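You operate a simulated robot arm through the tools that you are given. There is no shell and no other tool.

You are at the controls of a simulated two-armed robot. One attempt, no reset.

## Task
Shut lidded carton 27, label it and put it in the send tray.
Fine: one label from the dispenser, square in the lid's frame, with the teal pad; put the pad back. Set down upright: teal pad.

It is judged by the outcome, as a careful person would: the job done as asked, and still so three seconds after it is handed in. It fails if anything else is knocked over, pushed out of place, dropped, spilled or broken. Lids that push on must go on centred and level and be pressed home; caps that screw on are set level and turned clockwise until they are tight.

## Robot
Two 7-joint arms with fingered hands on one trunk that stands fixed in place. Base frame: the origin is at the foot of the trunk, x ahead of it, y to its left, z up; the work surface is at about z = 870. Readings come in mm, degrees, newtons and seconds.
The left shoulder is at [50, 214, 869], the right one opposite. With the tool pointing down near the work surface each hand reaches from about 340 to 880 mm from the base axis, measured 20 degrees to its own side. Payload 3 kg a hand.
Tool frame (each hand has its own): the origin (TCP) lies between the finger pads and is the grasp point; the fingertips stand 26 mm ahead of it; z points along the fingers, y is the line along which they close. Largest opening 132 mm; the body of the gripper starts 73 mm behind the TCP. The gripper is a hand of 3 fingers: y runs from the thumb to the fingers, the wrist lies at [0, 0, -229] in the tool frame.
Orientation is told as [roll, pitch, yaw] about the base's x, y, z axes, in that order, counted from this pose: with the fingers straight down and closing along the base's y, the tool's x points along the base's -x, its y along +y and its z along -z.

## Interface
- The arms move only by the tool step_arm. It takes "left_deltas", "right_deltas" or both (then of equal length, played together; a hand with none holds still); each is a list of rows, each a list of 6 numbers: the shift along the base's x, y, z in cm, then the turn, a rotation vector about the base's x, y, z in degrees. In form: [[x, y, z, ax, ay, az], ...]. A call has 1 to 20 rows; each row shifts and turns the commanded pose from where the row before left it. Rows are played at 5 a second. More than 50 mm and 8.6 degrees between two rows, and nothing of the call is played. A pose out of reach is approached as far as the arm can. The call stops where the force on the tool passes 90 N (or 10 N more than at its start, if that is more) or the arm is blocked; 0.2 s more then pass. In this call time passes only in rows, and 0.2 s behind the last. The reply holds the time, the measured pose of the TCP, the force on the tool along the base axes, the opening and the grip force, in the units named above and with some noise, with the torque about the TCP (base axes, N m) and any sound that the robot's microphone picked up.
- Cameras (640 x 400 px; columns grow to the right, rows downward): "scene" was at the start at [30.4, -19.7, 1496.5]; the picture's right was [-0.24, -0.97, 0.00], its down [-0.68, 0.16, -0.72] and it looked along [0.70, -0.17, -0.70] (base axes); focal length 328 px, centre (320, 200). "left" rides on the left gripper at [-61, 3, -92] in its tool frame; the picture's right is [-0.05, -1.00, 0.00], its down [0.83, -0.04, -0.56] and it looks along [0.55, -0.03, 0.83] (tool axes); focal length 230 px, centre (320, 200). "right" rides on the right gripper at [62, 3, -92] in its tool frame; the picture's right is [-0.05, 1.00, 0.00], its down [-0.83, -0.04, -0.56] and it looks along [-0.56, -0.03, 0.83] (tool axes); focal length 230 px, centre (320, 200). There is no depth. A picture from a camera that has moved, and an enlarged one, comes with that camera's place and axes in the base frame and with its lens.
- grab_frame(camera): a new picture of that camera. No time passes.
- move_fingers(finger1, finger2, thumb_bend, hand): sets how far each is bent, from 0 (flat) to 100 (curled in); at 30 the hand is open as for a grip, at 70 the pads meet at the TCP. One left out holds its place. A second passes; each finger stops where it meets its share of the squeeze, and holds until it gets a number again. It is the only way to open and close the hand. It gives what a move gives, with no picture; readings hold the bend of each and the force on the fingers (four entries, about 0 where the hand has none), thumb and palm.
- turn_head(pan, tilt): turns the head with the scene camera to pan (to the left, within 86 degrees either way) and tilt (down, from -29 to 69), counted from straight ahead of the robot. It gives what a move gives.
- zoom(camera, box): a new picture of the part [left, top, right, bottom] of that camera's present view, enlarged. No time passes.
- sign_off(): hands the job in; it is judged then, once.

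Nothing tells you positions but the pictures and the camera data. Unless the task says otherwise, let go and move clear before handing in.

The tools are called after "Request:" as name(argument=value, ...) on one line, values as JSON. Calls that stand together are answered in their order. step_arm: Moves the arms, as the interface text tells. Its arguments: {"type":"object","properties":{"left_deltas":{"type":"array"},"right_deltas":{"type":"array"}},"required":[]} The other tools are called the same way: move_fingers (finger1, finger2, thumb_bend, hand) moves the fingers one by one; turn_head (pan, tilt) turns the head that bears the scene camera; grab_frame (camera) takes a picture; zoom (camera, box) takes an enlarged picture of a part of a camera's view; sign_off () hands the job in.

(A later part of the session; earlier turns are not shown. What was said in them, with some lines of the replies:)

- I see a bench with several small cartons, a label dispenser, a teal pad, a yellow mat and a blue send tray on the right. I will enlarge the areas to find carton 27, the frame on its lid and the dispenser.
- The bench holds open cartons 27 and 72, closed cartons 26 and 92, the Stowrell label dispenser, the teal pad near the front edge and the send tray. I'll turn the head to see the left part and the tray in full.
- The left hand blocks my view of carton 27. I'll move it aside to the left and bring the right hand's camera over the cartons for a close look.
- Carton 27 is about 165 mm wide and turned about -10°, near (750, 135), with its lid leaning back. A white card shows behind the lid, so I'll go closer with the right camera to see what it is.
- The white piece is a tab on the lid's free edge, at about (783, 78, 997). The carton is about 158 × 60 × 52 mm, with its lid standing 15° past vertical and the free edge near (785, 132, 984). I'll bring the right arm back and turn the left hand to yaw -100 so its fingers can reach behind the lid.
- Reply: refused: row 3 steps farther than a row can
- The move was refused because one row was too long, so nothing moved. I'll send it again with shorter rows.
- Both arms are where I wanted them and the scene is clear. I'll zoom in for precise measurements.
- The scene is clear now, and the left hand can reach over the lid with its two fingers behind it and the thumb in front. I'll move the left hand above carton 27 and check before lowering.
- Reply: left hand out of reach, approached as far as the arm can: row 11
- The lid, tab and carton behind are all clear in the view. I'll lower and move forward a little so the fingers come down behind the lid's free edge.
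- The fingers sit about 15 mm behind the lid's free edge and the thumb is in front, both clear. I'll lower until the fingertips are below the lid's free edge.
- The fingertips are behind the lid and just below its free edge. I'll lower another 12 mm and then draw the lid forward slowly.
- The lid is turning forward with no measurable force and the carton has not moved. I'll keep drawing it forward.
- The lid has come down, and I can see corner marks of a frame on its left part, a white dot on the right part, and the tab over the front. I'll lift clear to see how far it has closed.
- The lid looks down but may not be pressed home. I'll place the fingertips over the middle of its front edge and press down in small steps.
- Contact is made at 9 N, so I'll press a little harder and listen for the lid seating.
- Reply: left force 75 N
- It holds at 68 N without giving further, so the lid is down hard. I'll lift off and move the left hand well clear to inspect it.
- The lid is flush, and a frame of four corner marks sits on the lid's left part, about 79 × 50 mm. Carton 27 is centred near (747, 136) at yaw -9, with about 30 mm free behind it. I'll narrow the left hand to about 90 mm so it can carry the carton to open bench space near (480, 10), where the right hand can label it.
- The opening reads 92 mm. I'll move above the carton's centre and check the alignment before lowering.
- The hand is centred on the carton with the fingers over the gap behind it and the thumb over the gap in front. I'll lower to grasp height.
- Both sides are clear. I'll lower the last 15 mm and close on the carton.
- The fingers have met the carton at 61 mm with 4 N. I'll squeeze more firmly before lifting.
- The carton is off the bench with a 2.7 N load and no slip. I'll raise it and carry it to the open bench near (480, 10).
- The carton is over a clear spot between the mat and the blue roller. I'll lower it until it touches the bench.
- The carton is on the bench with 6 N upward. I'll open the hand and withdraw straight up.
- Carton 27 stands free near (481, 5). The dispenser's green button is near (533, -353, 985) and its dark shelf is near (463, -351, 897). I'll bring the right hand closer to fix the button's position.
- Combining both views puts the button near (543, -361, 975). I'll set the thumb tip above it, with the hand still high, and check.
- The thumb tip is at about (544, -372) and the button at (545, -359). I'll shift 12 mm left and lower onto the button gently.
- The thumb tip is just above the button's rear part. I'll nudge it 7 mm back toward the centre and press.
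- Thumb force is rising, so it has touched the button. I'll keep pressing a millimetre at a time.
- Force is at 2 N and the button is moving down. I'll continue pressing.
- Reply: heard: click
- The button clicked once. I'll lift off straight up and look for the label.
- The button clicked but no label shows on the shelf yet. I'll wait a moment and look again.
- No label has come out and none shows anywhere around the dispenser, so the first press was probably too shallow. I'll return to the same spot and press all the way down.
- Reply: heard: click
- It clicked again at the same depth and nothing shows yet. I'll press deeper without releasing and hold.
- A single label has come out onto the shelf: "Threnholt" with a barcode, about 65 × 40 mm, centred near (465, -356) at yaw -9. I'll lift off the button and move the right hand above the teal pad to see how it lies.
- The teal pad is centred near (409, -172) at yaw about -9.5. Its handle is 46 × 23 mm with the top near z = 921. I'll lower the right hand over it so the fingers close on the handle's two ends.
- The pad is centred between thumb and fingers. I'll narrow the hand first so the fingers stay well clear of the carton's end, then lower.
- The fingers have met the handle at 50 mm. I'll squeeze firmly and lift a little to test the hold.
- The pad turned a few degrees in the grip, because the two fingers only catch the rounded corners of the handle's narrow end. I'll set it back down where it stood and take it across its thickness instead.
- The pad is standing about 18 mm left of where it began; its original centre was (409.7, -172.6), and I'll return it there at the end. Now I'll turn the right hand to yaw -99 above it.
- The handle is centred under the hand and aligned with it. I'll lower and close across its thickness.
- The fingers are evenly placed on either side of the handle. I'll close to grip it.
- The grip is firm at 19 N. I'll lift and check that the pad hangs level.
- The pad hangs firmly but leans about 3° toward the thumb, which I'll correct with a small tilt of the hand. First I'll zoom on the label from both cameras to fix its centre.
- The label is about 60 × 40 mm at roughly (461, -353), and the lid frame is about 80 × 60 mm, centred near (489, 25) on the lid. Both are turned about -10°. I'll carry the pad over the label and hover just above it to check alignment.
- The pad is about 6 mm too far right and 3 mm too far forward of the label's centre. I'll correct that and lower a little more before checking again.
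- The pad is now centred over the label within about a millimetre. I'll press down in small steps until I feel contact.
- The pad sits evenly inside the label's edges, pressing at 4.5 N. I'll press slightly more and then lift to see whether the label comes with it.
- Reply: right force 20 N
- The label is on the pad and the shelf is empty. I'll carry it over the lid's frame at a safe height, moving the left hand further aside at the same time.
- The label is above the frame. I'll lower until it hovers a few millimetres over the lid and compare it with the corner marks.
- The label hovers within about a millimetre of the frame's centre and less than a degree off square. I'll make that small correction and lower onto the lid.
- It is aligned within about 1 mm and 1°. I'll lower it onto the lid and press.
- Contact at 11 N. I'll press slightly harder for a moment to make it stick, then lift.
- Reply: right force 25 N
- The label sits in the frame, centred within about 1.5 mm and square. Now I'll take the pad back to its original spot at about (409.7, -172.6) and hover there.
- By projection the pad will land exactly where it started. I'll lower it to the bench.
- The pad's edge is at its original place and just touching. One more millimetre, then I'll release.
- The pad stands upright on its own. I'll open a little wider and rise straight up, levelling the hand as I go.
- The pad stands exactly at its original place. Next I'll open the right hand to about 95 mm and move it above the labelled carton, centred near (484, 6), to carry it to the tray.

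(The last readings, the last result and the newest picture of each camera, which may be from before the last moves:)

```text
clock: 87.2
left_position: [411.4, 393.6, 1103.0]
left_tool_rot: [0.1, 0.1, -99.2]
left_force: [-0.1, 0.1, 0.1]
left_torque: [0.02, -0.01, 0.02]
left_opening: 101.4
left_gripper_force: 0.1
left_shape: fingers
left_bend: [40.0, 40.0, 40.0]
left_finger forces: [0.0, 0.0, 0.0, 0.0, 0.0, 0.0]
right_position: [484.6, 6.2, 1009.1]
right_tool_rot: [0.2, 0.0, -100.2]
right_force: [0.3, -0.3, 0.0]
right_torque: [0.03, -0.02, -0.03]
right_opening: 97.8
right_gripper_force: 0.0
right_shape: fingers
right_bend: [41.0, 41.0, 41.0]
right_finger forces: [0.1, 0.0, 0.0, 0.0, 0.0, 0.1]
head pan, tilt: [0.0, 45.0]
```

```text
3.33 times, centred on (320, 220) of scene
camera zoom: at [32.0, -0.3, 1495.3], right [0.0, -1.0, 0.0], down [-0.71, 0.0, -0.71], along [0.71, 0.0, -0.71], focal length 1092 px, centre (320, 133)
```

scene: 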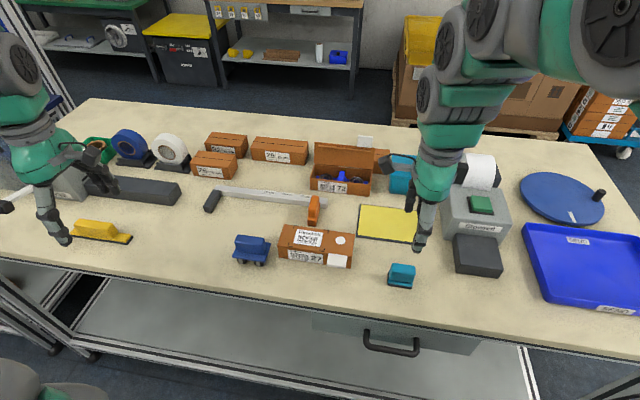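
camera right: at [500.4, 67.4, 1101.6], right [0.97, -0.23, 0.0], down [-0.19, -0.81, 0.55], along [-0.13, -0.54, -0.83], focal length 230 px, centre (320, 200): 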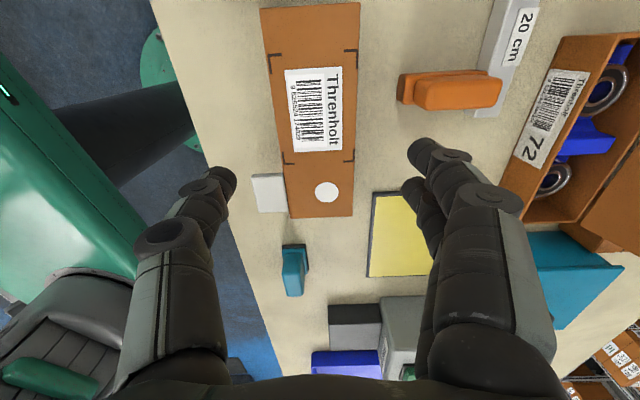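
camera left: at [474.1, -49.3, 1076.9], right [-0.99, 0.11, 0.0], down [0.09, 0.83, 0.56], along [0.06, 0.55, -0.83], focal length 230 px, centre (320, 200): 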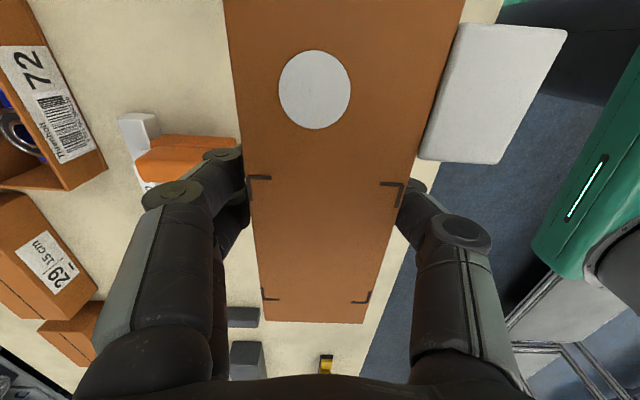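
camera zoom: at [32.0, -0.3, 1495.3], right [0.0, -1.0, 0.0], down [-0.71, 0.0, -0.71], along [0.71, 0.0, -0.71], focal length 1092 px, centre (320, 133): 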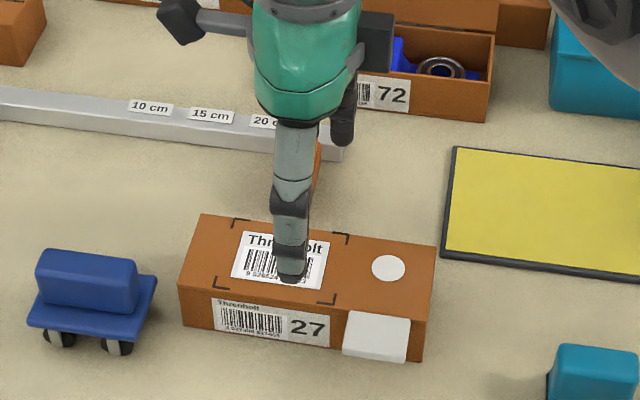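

The hand is centred and aligned over the carton, and the thumb will clear the tab. I'll lower and grip it.

Request:
step_arm(right_deltas=[[0, 0, -4, 0, 0, 0], [0, 0, -4, 0, 0, 0], [0, 0, -1.5, 0, 0, 0], [0, 0, -1, 0, 0, 0]])

Request:
grab_frame(camera="right")

Request:
move_fingers(hand="right", finger1=55, finger2=55, thumb_bend=55)

```text
clock: 88.2
left_position: [412.7, 394.2, 1103.2]
left_tool_rot: [0.0, -0.1, -99.2]
left_force: [-0.6, 0.5, -0.1]
left_torque: [-0.03, -0.01, 0.0]
left_opening: 101.2
left_gripper_force: 0.1
left_shape: fingers
left_bend: [40.0, 40.0, 40.0]
left_finger forces: [0.0, 0.0, 0.0, 0.0, 0.0, 0.0]
right_position: [483.1, 6.6, 904.5]
right_tool_rot: [-0.1, 0.0, -100.2]
right_force: [-0.7, -0.2, -0.5]
right_torque: [0.04, -0.01, -0.02]
right_opening: 97.8
right_gripper_force: 0.1
right_shape: fingers
right_bend: [41.0, 41.0, 41.0]
right_finger forces: [0.0, 0.1, 0.0, 0.0, 0.0, 0.1]
head pan, tilt: [0.0, 45.0]
```

```text
taken
camera right: at [498.9, 67.2, 996.8], right [0.97, -0.23, 0.0], down [-0.19, -0.81, 0.56], along [-0.13, -0.54, -0.83], focal length 230 px, centre (320, 200)
```

right: 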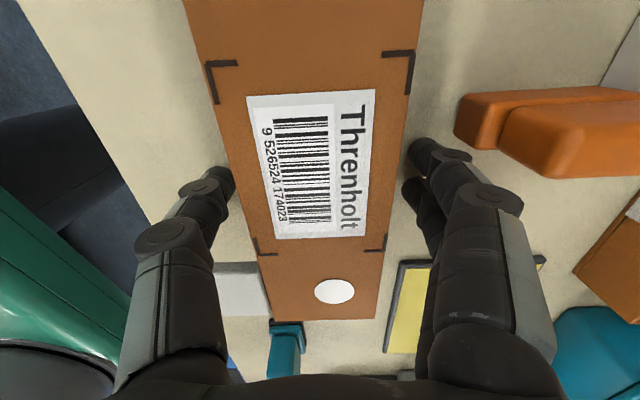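

```text
clock: 89.2
left_position: [412.0, 393.7, 1103.0]
left_tool_rot: [0.1, 0.1, -99.2]
left_force: [-0.1, -0.5, -1.5]
left_torque: [0.02, 0.01, 0.02]
left_opening: 101.2
left_gripper_force: 0.1
left_shape: fingers
left_bend: [40.0, 40.0, 40.0]
left_finger forces: [0.0, 0.0, 0.0, 0.0, 0.1, 0.1]
right_position: [482.9, 6.1, 904.6]
right_tool_rot: [0.0, 0.0, -100.2]
right_force: [0.2, 0.3, -0.9]
right_torque: [0.0, 0.01, 0.01]
right_opening: 61.2
right_gripper_force: 3.7
right_shape: fingers
right_bend: [52.0, 52.0, 53.0]
right_finger forces: [2.0, 1.9, 0.0, 0.0, 3.9, 0.0]
head pan, tilt: [0.0, 45.0]
```

The label is square inside the four corner marks. I'll squeeze to about 13 N and lift.

Request:
move_fingers(hand="right", finger1=62, finger2=62, thumb_bend=62)

Request:
step_arm(right_deltas=[[0, 0, 1, 0, 0, 0], [0, 0, 3, 0, 0, 0], [0, 0, 4, 0, 0, 0], [0, 0, 4, 0, 0, 0], [0, 0, 4, 0, 0, 0]])

Request:
zoom(camera="scene", box=[510, 160, 640, 330])

Request:
grab_frame(camera="scene")

```text
clock: 90.2
left_position: [412.1, 393.8, 1103.6]
left_tool_rot: [-0.1, -0.1, -99.1]
left_force: [0.3, 0.0, -0.2]
left_torque: [0.01, 0.0, 0.0]
left_opening: 101.1
left_gripper_force: 0.1
left_shape: fingers
left_bend: [40.0, 40.0, 40.0]
left_finger forces: [0.1, 0.0, 0.1, 0.1, 0.0, 0.0]
right_position: [483.5, 5.7, 904.1]
right_tool_rot: [0.0, 0.0, -100.3]
right_force: [-0.3, 0.5, -1.1]
right_torque: [-0.03, -0.03, 0.04]
right_opening: 59.7
right_gripper_force: 13.0
right_shape: fingers
right_bend: [53.0, 53.0, 56.0]
right_finger forces: [6.5, 6.4, 0.0, 0.1, 12.9, 0.0]
head pan, tilt: [0.0, 45.0]
```

```text
clock: 91.4
left_position: [412.6, 393.6, 1103.0]
left_tool_rot: [0.0, 0.1, -99.1]
left_force: [-0.1, 0.5, -0.1]
left_torque: [0.0, 0.01, -0.02]
left_opening: 101.2
left_gripper_force: 0.0
left_shape: fingers
left_bend: [40.0, 40.0, 40.0]
left_finger forces: [0.0, 0.0, 0.0, 0.1, 0.0, 0.1]
right_position: [485.9, 6.2, 1065.2]
right_tool_rot: [0.1, -0.1, -100.1]
right_force: [-0.1, 0.0, -2.0]
right_torque: [0.02, 0.0, 0.01]
right_opening: 59.9
right_gripper_force: 12.8
right_shape: fingers
right_bend: [53.0, 53.0, 56.0]
right_finger forces: [6.5, 6.4, 0.0, 0.1, 12.9, 0.0]
head pan, tilt: [0.0, 45.0]
```

```text
2.35 times, centred on (575, 245) of scene
camera zoom: at [32.0, -0.3, 1495.3], right [0.0, -1.0, 0.0], down [-0.71, 0.0, -0.71], along [0.71, 0.0, -0.71], focal length 771 px, centre (-280, 94)
```

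zoom: 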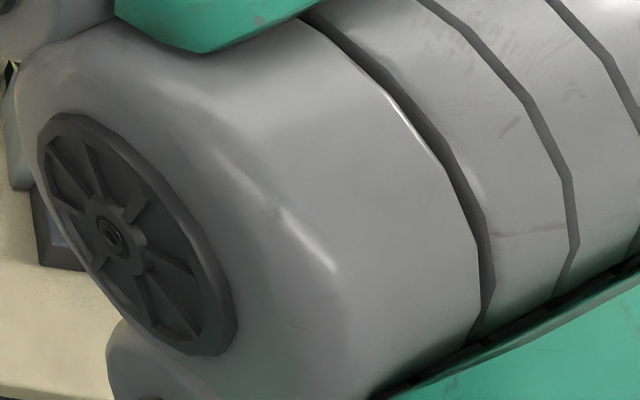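

```text
taken
```

scene: 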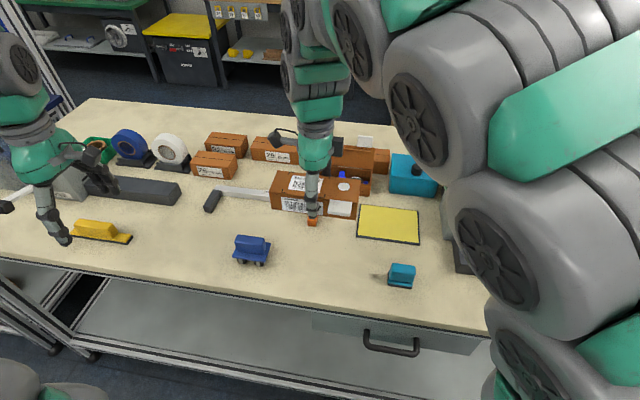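

The carton is held securely with a 2 N load and is high enough to pass over everything. I'll carry it across to above the send tray.

Request:
step_arm(right_deltas=[[-0.41, -4.6, 0.4, 0, 0, 0], [-0.41, -4.6, 0, 0, 0, 0], [-0.41, -4.6, 0, 0, 0, 0], [-0.41, -4.6, 0, 0, 0, 0], [-0.41, -4.6, 0, 0, 0, 0], [-0.41, -4.6, 0, 0, 0, 0], [-0.41, -4.6, 0, 0, 0, 0], [-0.41, -4.6, 0, 0, 0, 0], [-0.41, -4.6, 0, 0, 0, 0], [-0.41, -4.6, 0, 0, 0, 0], [-0.41, -4.6, 0, 0, 0, 0], [-0.41, -4.6, 0, 0, 0, 0], [-0.41, -4.6, 0, 0, 0, 0]])

Request:
turn_head(pan=-35, tilt=45)

Request:
grab_frame(camera="scene")

Request:
grab_frame(camera="right")

```text
clock: 94.2
left_position: [412.8, 394.8, 1102.9]
left_tool_rot: [0.1, 0.0, -99.2]
left_force: [-0.8, -0.4, 0.4]
left_torque: [0.01, 0.0, 0.01]
left_opening: 101.2
left_gripper_force: 0.0
left_shape: fingers
left_bend: [40.0, 40.0, 40.0]
left_finger forces: [0.1, 0.0, 0.0, 0.1, 0.0, 0.0]
right_position: [430.9, -592.7, 1067.1]
right_tool_rot: [0.1, 0.0, -100.2]
right_force: [0.1, 1.1, -2.7]
right_torque: [0.0, 0.03, 0.01]
right_opening: 59.5
right_gripper_force: 12.5
right_shape: fingers
right_bend: [53.0, 53.0, 56.0]
right_finger forces: [6.3, 6.2, 0.0, 0.1, 12.6, 0.0]
head pan, tilt: [0.0, 45.0]
```

```text
clock: 95.2
left_position: [412.2, 394.4, 1102.5]
left_tool_rot: [0.0, 0.0, -99.2]
left_force: [-0.1, 0.5, 0.8]
left_torque: [-0.03, 0.02, 0.0]
left_opening: 101.4
left_gripper_force: 0.1
left_shape: fingers
left_bend: [40.0, 40.0, 40.0]
left_finger forces: [0.0, 0.1, 0.1, 0.0, 0.1, 0.1]
right_position: [430.8, -591.6, 1068.0]
right_tool_rot: [0.0, 0.0, -100.2]
right_force: [0.5, 1.4, -2.6]
right_torque: [0.01, -0.02, 0.03]
right_opening: 59.7
right_gripper_force: 12.8
right_shape: fingers
right_bend: [53.0, 53.0, 56.0]
right_finger forces: [6.2, 6.2, 0.0, 0.0, 12.4, 0.0]
head pan, tilt: [-35.0, 45.0]
```

```text
taken
```

scene: 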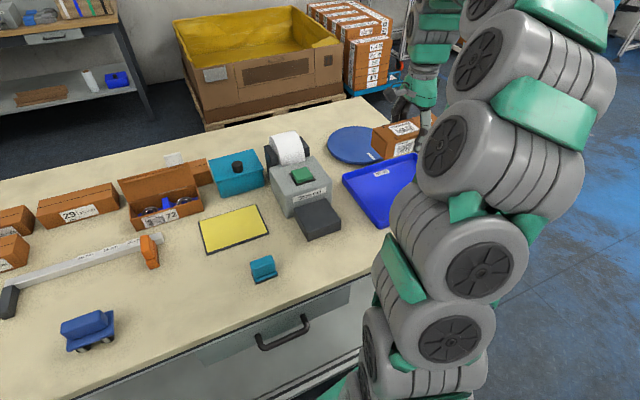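

```text
taken
camera right: at [446.4, -530.0, 1160.0], right [0.97, -0.23, 0.0], down [-0.19, -0.81, 0.56], along [-0.13, -0.54, -0.83], focal length 230 px, centre (320, 200)
```

right: 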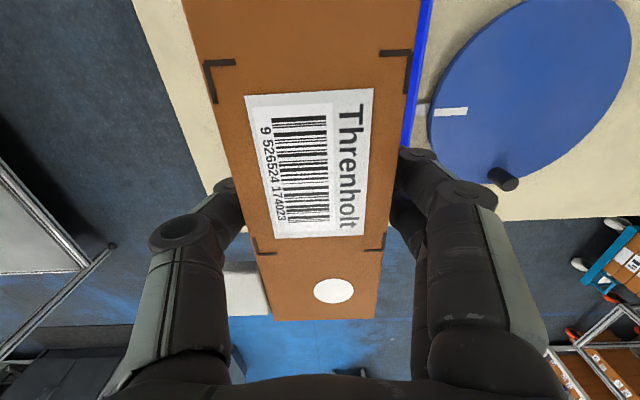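

The carton is above the tray, which I place at about (435, -597), 250 × 200 mm. I'll adjust slightly and lower it into the tray.

Request:
step_arm(right_deltas=[[0.7, -0.5, -3, 0, 0, 0], [0, 0, -4, 0, 0, 0], [0, 0, -3, 0, 0, 0]])

Request:
grab_frame(camera="right")

Request:
zoom(camera="scene", box=[300, 80, 500, 260])

```text
clock: 96.0
left_position: [412.5, 395.0, 1103.2]
left_tool_rot: [0.0, 0.0, -99.1]
left_force: [-1.3, -0.2, -0.4]
left_torque: [-0.03, 0.01, 0.02]
left_opening: 101.3
left_gripper_force: 0.1
left_shape: fingers
left_bend: [40.0, 40.0, 40.0]
left_finger forces: [0.0, 0.0, 0.0, 0.0, 0.0, 0.0]
right_position: [438.9, -596.4, 968.0]
right_tool_rot: [0.2, -0.1, -100.2]
right_force: [0.2, -0.2, -2.1]
right_torque: [0.0, 0.01, -0.01]
right_opening: 59.6
right_gripper_force: 12.0
right_shape: fingers
right_bend: [53.0, 53.0, 56.0]
right_finger forces: [6.4, 6.3, 0.1, 0.1, 12.6, 0.0]
head pan, tilt: [-35.0, 45.0]
```

```text
taken
camera right: at [453.3, -535.5, 1060.3], right [0.97, -0.23, 0.0], down [-0.19, -0.81, 0.56], along [-0.13, -0.54, -0.83], focal length 230 px, centre (320, 200)
```

right: 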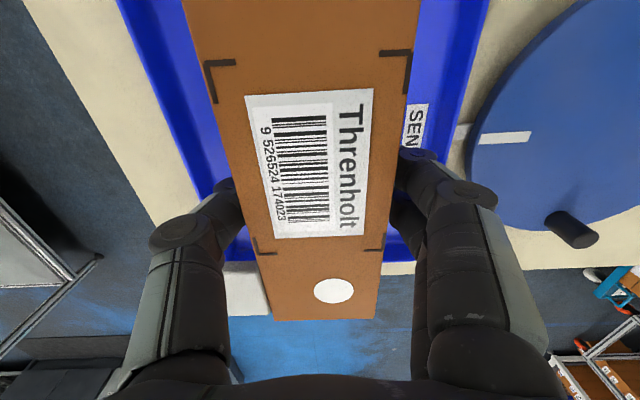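

```text
2.22 times, centred on (400, 170) of scene
camera zoom: at [17.4, -47.0, 1495.3], right [-0.57, -0.82, 0.0], down [-0.58, 0.41, -0.71], along [0.58, -0.41, -0.71], focal length 728 px, centre (142, 267)
```

zoom: 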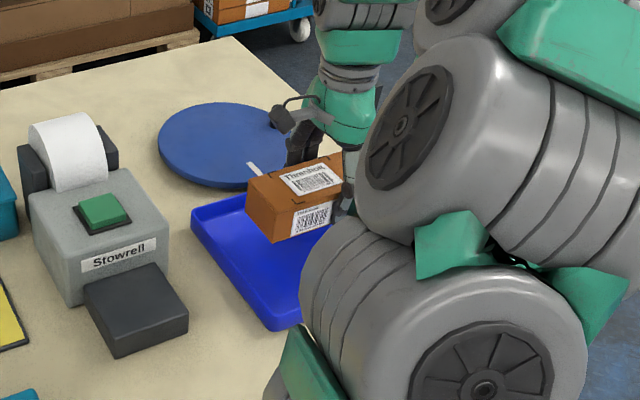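

The carton is centred inside the tray walls with about 40 mm to spare at each end. I'll lower it to the tray floor.

Request:
step_arm(right_deltas=[[0, 0, -3, 0, 0, 0], [0, 0, -1.5, 0, 0, 0], [0, 0, -0.5, 0, 0, 0], [0, 0, -0.3, 0, 0, 0]])

Request:
grab_frame(camera="right")

```text
clock: 97.0
left_position: [412.4, 394.8, 1102.3]
left_tool_rot: [0.0, 0.0, -99.2]
left_force: [0.6, 0.4, -0.1]
left_torque: [-0.01, 0.01, 0.01]
left_opening: 101.6
left_gripper_force: 0.0
left_shape: fingers
left_bend: [40.0, 40.0, 40.0]
left_finger forces: [0.0, 0.0, 0.0, 0.1, 0.1, 0.0]
right_position: [436.8, -596.4, 914.9]
right_tool_rot: [0.0, 0.1, -100.2]
right_force: [-0.7, 0.7, -2.3]
right_torque: [-0.02, -0.03, 0.01]
right_opening: 59.4
right_gripper_force: 12.7
right_shape: fingers
right_bend: [53.0, 53.0, 56.0]
right_finger forces: [6.3, 6.3, 0.1, 0.1, 12.8, 0.0]
head pan, tilt: [-35.0, 45.0]
```

```text
taken
camera right: at [453.3, -535.7, 1007.3], right [0.97, -0.23, 0.0], down [-0.19, -0.81, 0.56], along [-0.13, -0.54, -0.83], focal length 230 px, centre (320, 200)
```

right: 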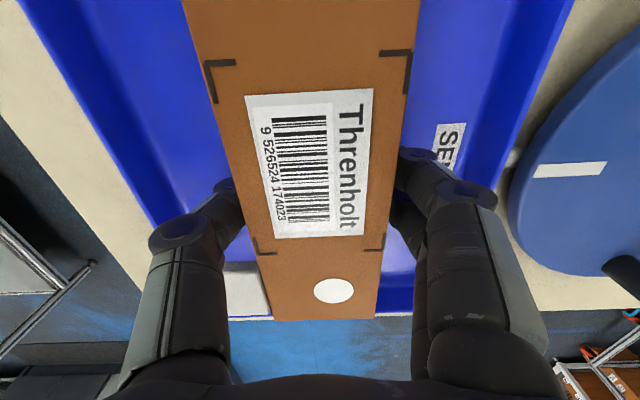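

Request:
step_arm(right_deltas=[[0, 0, -0.2, 0, 0, 0], [0, 0, -0.2, 0, 0, 0]])

```text
clock: 97.6
left_position: [412.6, 394.6, 1102.7]
left_tool_rot: [0.0, 0.0, -99.2]
left_force: [0.8, -0.2, 0.6]
left_torque: [0.04, 0.01, -0.03]
left_opening: 101.1
left_gripper_force: 0.1
left_shape: fingers
left_bend: [40.0, 40.0, 40.0]
left_finger forces: [0.0, 0.1, 0.0, 0.1, 0.0, 0.1]
right_position: [438.3, -596.2, 911.3]
right_tool_rot: [0.1, -0.1, -100.2]
right_force: [0.8, -0.2, -2.9]
right_torque: [-0.04, -0.01, 0.0]
right_opening: 59.4
right_gripper_force: 12.9
right_shape: fingers
right_bend: [53.0, 53.0, 56.0]
right_finger forces: [6.3, 6.3, 0.0, 0.0, 12.7, 0.0]
head pan, tilt: [-35.0, 45.0]
```

Request:
step_arm(right_deltas=[[0, 0, -0.1, 0, 0, 0], [0, 0, -0.1, 0, 0, 0]])

```text
clock: 98.2
left_position: [412.3, 393.8, 1104.1]
left_tool_rot: [0.0, -0.1, -99.2]
left_force: [-0.6, -0.4, 0.4]
left_torque: [-0.02, 0.01, 0.01]
left_opening: 101.5
left_gripper_force: 0.1
left_shape: fingers
left_bend: [40.0, 40.0, 40.0]
left_finger forces: [0.0, 0.1, 0.0, 0.0, 0.1, 0.0]
right_position: [437.4, -595.6, 908.9]
right_tool_rot: [0.2, -0.1, -100.2]
right_force: [0.9, 0.3, 4.3]
right_torque: [-0.03, 0.0, 0.03]
right_opening: 59.7
right_gripper_force: 12.9
right_shape: fingers
right_bend: [54.0, 54.0, 56.0]
right_finger forces: [6.6, 6.7, 0.0, 0.1, 13.3, 0.1]
head pan, tilt: [-35.0, 45.0]
```

The carton rests on the tray floor with 4 N. I'll open the hand and rise clear.

Request:
move_fingers(hand="right", finger1=42, finger2=42, thumb_bend=42)

Request:
step_arm(right_deltas=[[0, 0, 2, 0, 0, 0], [0, 0, 4, 0, 0, 0], [0, 0, 4, 0, 0, 0], [0, 0, 4, 0, 0, 0], [0, 0, 4, 0, 0, 0]])

Request:
grab_frame(camera="right")

Request:
grab_frame(camera="scene")

```text
clock: 99.2
left_position: [412.6, 394.5, 1103.5]
left_tool_rot: [0.0, -0.1, -99.3]
left_force: [-0.4, -0.1, 0.7]
left_torque: [0.03, 0.0, 0.0]
left_opening: 101.1
left_gripper_force: 0.1
left_shape: fingers
left_bend: [40.0, 40.0, 40.0]
left_finger forces: [0.0, 0.0, 0.0, 0.1, 0.0, 0.1]
right_position: [438.4, -596.1, 909.8]
right_tool_rot: [0.0, -0.1, -100.3]
right_force: [-0.5, -0.7, -0.4]
right_torque: [-0.01, -0.01, 0.01]
right_opening: 94.3
right_gripper_force: 0.0
right_shape: fingers
right_bend: [42.0, 42.0, 42.0]
right_finger forces: [0.1, 0.0, 0.1, 0.0, 0.0, 0.0]
head pan, tilt: [-35.0, 45.0]
```

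```text
clock: 100.4
left_position: [412.0, 394.8, 1103.2]
left_tool_rot: [0.0, 0.0, -99.1]
left_force: [0.6, -0.9, -0.4]
left_torque: [0.02, -0.01, -0.01]
left_opening: 101.6
left_gripper_force: 0.1
left_shape: fingers
left_bend: [40.0, 40.0, 40.0]
left_finger forces: [0.1, 0.0, 0.1, 0.0, 0.0, 0.0]
right_position: [437.4, -597.8, 1088.7]
right_tool_rot: [0.0, -0.1, -100.2]
right_force: [-0.1, -0.5, 0.6]
right_torque: [0.05, -0.02, 0.03]
right_opening: 94.7
right_gripper_force: 0.0
right_shape: fingers
right_bend: [42.0, 42.0, 42.0]
right_finger forces: [0.0, 0.0, 0.0, 0.0, 0.1, 0.0]
head pan, tilt: [-35.0, 45.0]
```

```text
taken
camera right: at [453.0, -536.2, 1181.5], right [0.97, -0.23, 0.0], down [-0.19, -0.81, 0.56], along [-0.13, -0.54, -0.83], focal length 230 px, centre (320, 200)
```

right: 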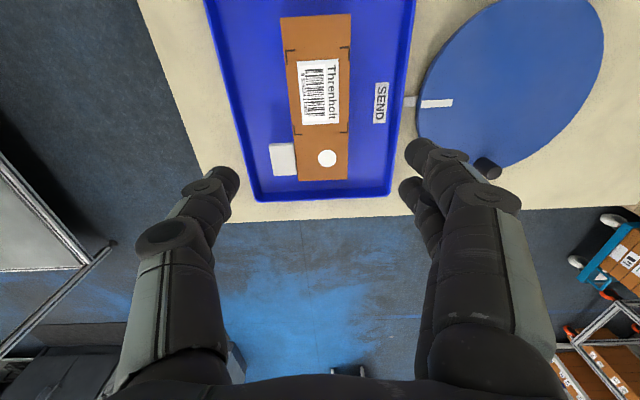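

```text
taken
```

scene: 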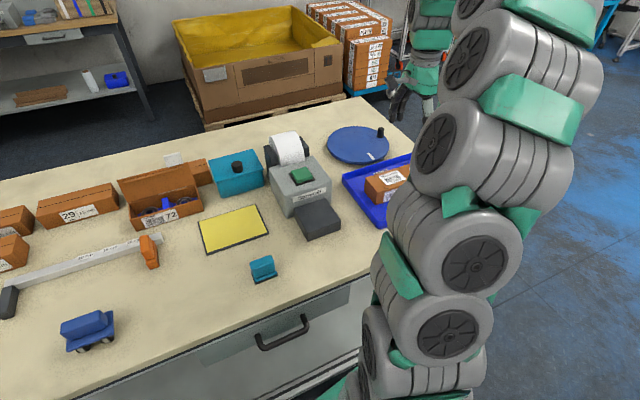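

Carton 27 sits in the send tray with its label in the frame. I'll zoom in to confirm the lid is shut and retract the right arm for a final overall check.

Request:
zoom(camera="right", box=[230, 0, 410, 210])

Request:
step_arm(right_deltas=[[0, 0, 4, 0, 0, 0], [0, 0, 4, 0, 0, 0], [-3, 2, 0, 0, 0, 0], [-3, 3, 0, 0, 0, 0], [-3, 3, 0, 0, 0, 0]])

Request:
turn_head(pan=-20, tilt=45)

Request:
grab_frame(camera="scene")

```text
1.90 times, centred on (320, 105) of right
camera zoom: at [453.0, -536.2, 1181.5], right [0.97, -0.23, 0.0], down [-0.19, -0.81, 0.56], along [-0.13, -0.54, -0.83], focal length 438 px, centre (320, 381)
```

zoom: 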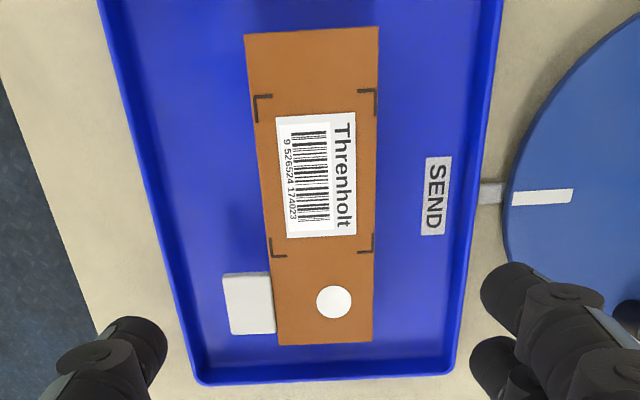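

```text
clock: 101.6
left_position: [412.1, 394.7, 1103.0]
left_tool_rot: [0.0, 0.0, -99.2]
left_force: [0.8, 0.6, 0.2]
left_torque: [-0.01, -0.03, 0.02]
left_opening: 101.2
left_gripper_force: 0.1
left_shape: fingers
left_bend: [40.0, 40.0, 40.0]
left_finger forces: [0.0, 0.0, 0.1, 0.0, 0.1, 0.0]
right_position: [347.5, -517.0, 1169.7]
right_tool_rot: [0.1, -0.1, -100.2]
right_force: [1.0, 0.2, 0.0]
right_torque: [-0.01, 0.01, 0.01]
right_opening: 94.6
right_gripper_force: 0.1
right_shape: fingers
right_bend: [42.0, 42.0, 42.0]
right_finger forces: [0.0, 0.0, 0.1, 0.0, 0.1, 0.0]
head pan, tilt: [-35.0, 45.0]
```

```text
clock: 102.4
left_position: [411.8, 394.4, 1103.9]
left_tool_rot: [0.0, -0.1, -99.2]
left_force: [-0.3, 0.4, 0.4]
left_torque: [0.01, 0.01, 0.02]
left_opening: 101.2
left_gripper_force: 0.0
left_shape: fingers
left_bend: [40.0, 40.0, 40.0]
left_finger forces: [0.0, 0.0, 0.0, 0.1, 0.0, 0.1]
right_position: [348.5, -515.2, 1169.1]
right_tool_rot: [0.0, 0.0, -100.2]
right_force: [0.2, -0.2, -0.4]
right_torque: [0.0, -0.02, -0.01]
right_opening: 94.0
right_gripper_force: 0.0
right_shape: fingers
right_bend: [42.0, 42.0, 42.0]
right_finger forces: [0.1, 0.0, 0.0, 0.0, 0.0, 0.1]
head pan, tilt: [-20.0, 45.0]
```

```text
taken
```

scene: 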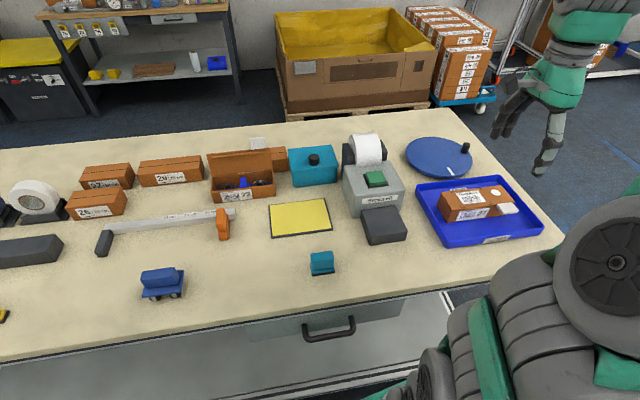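

Request:
zoom(camera="scene", box=[400, 160, 560, 260])

Request:
zoom(camera="scene", box=[60, 130, 420, 310])

```text
4.00 times, centred on (480, 210) of scene
camera zoom: at [27.1, -28.2, 1495.3], right [-0.34, -0.94, 0.0], down [-0.66, 0.24, -0.71], along [0.66, -0.24, -0.71], focal length 1310 px, centre (-320, 160)
```

zoom: 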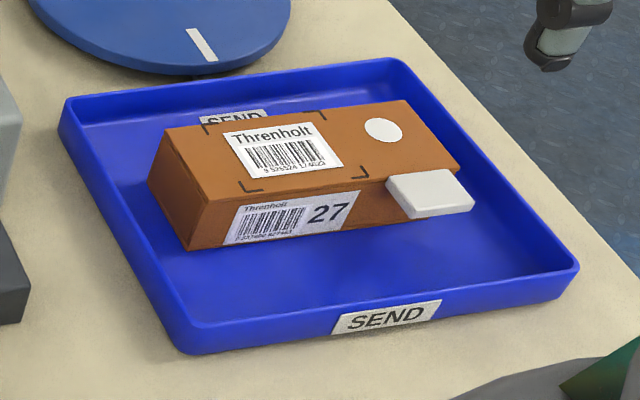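

```text
1.78 times, centred on (240, 220) of scene
camera zoom: at [27.1, -28.2, 1495.3], right [-0.34, -0.94, 0.0], down [-0.66, 0.24, -0.71], along [0.66, -0.24, -0.71], focal length 582 px, centre (462, 164)
```

zoom: 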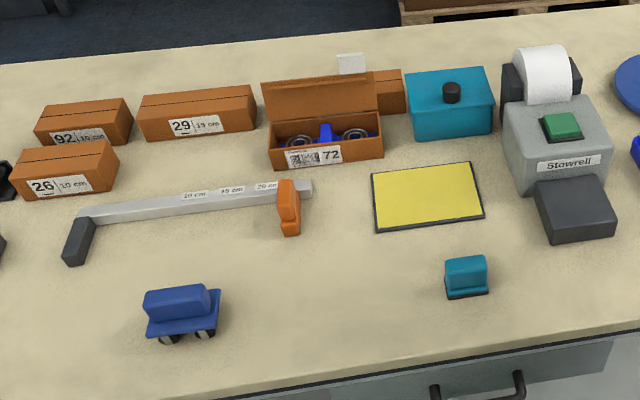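

Carton 27 is shut and labelled square in its frame, and stands in the send tray. The teal pad is upright where it began, nothing else has moved, and both hands are empty and clear, so I'm handing the job in.

Request:
sign_off()

```text
The job is handed in.
```

Carton 27 is shut, labelled and standing in the send tray, and I've handed the job in. Nothing else on the bench was knocked over or left out of place.

- **Lid:** I closed it and pressed its front edge down with about 68 N. It gave no further, and it looks flush in the last picture.
- **Label:** I used one label. The first press of the dispenser button clicked but fed nothing. I pressed a second time, deeper, and one label came out. By the camera it sits about 1.5 mm off the frame's centre and square to it.
- **Teal pad:** It stands upright and free where it started. My first grip shifted it about 18 mm, and I put it back on its original spot at the end.
- **Carton:** It sits near the middle of the send tray, about 40 mm clear of the tray wall at each end. To reach it with both hands, I set it on the open bench for labelling before carrying it over.
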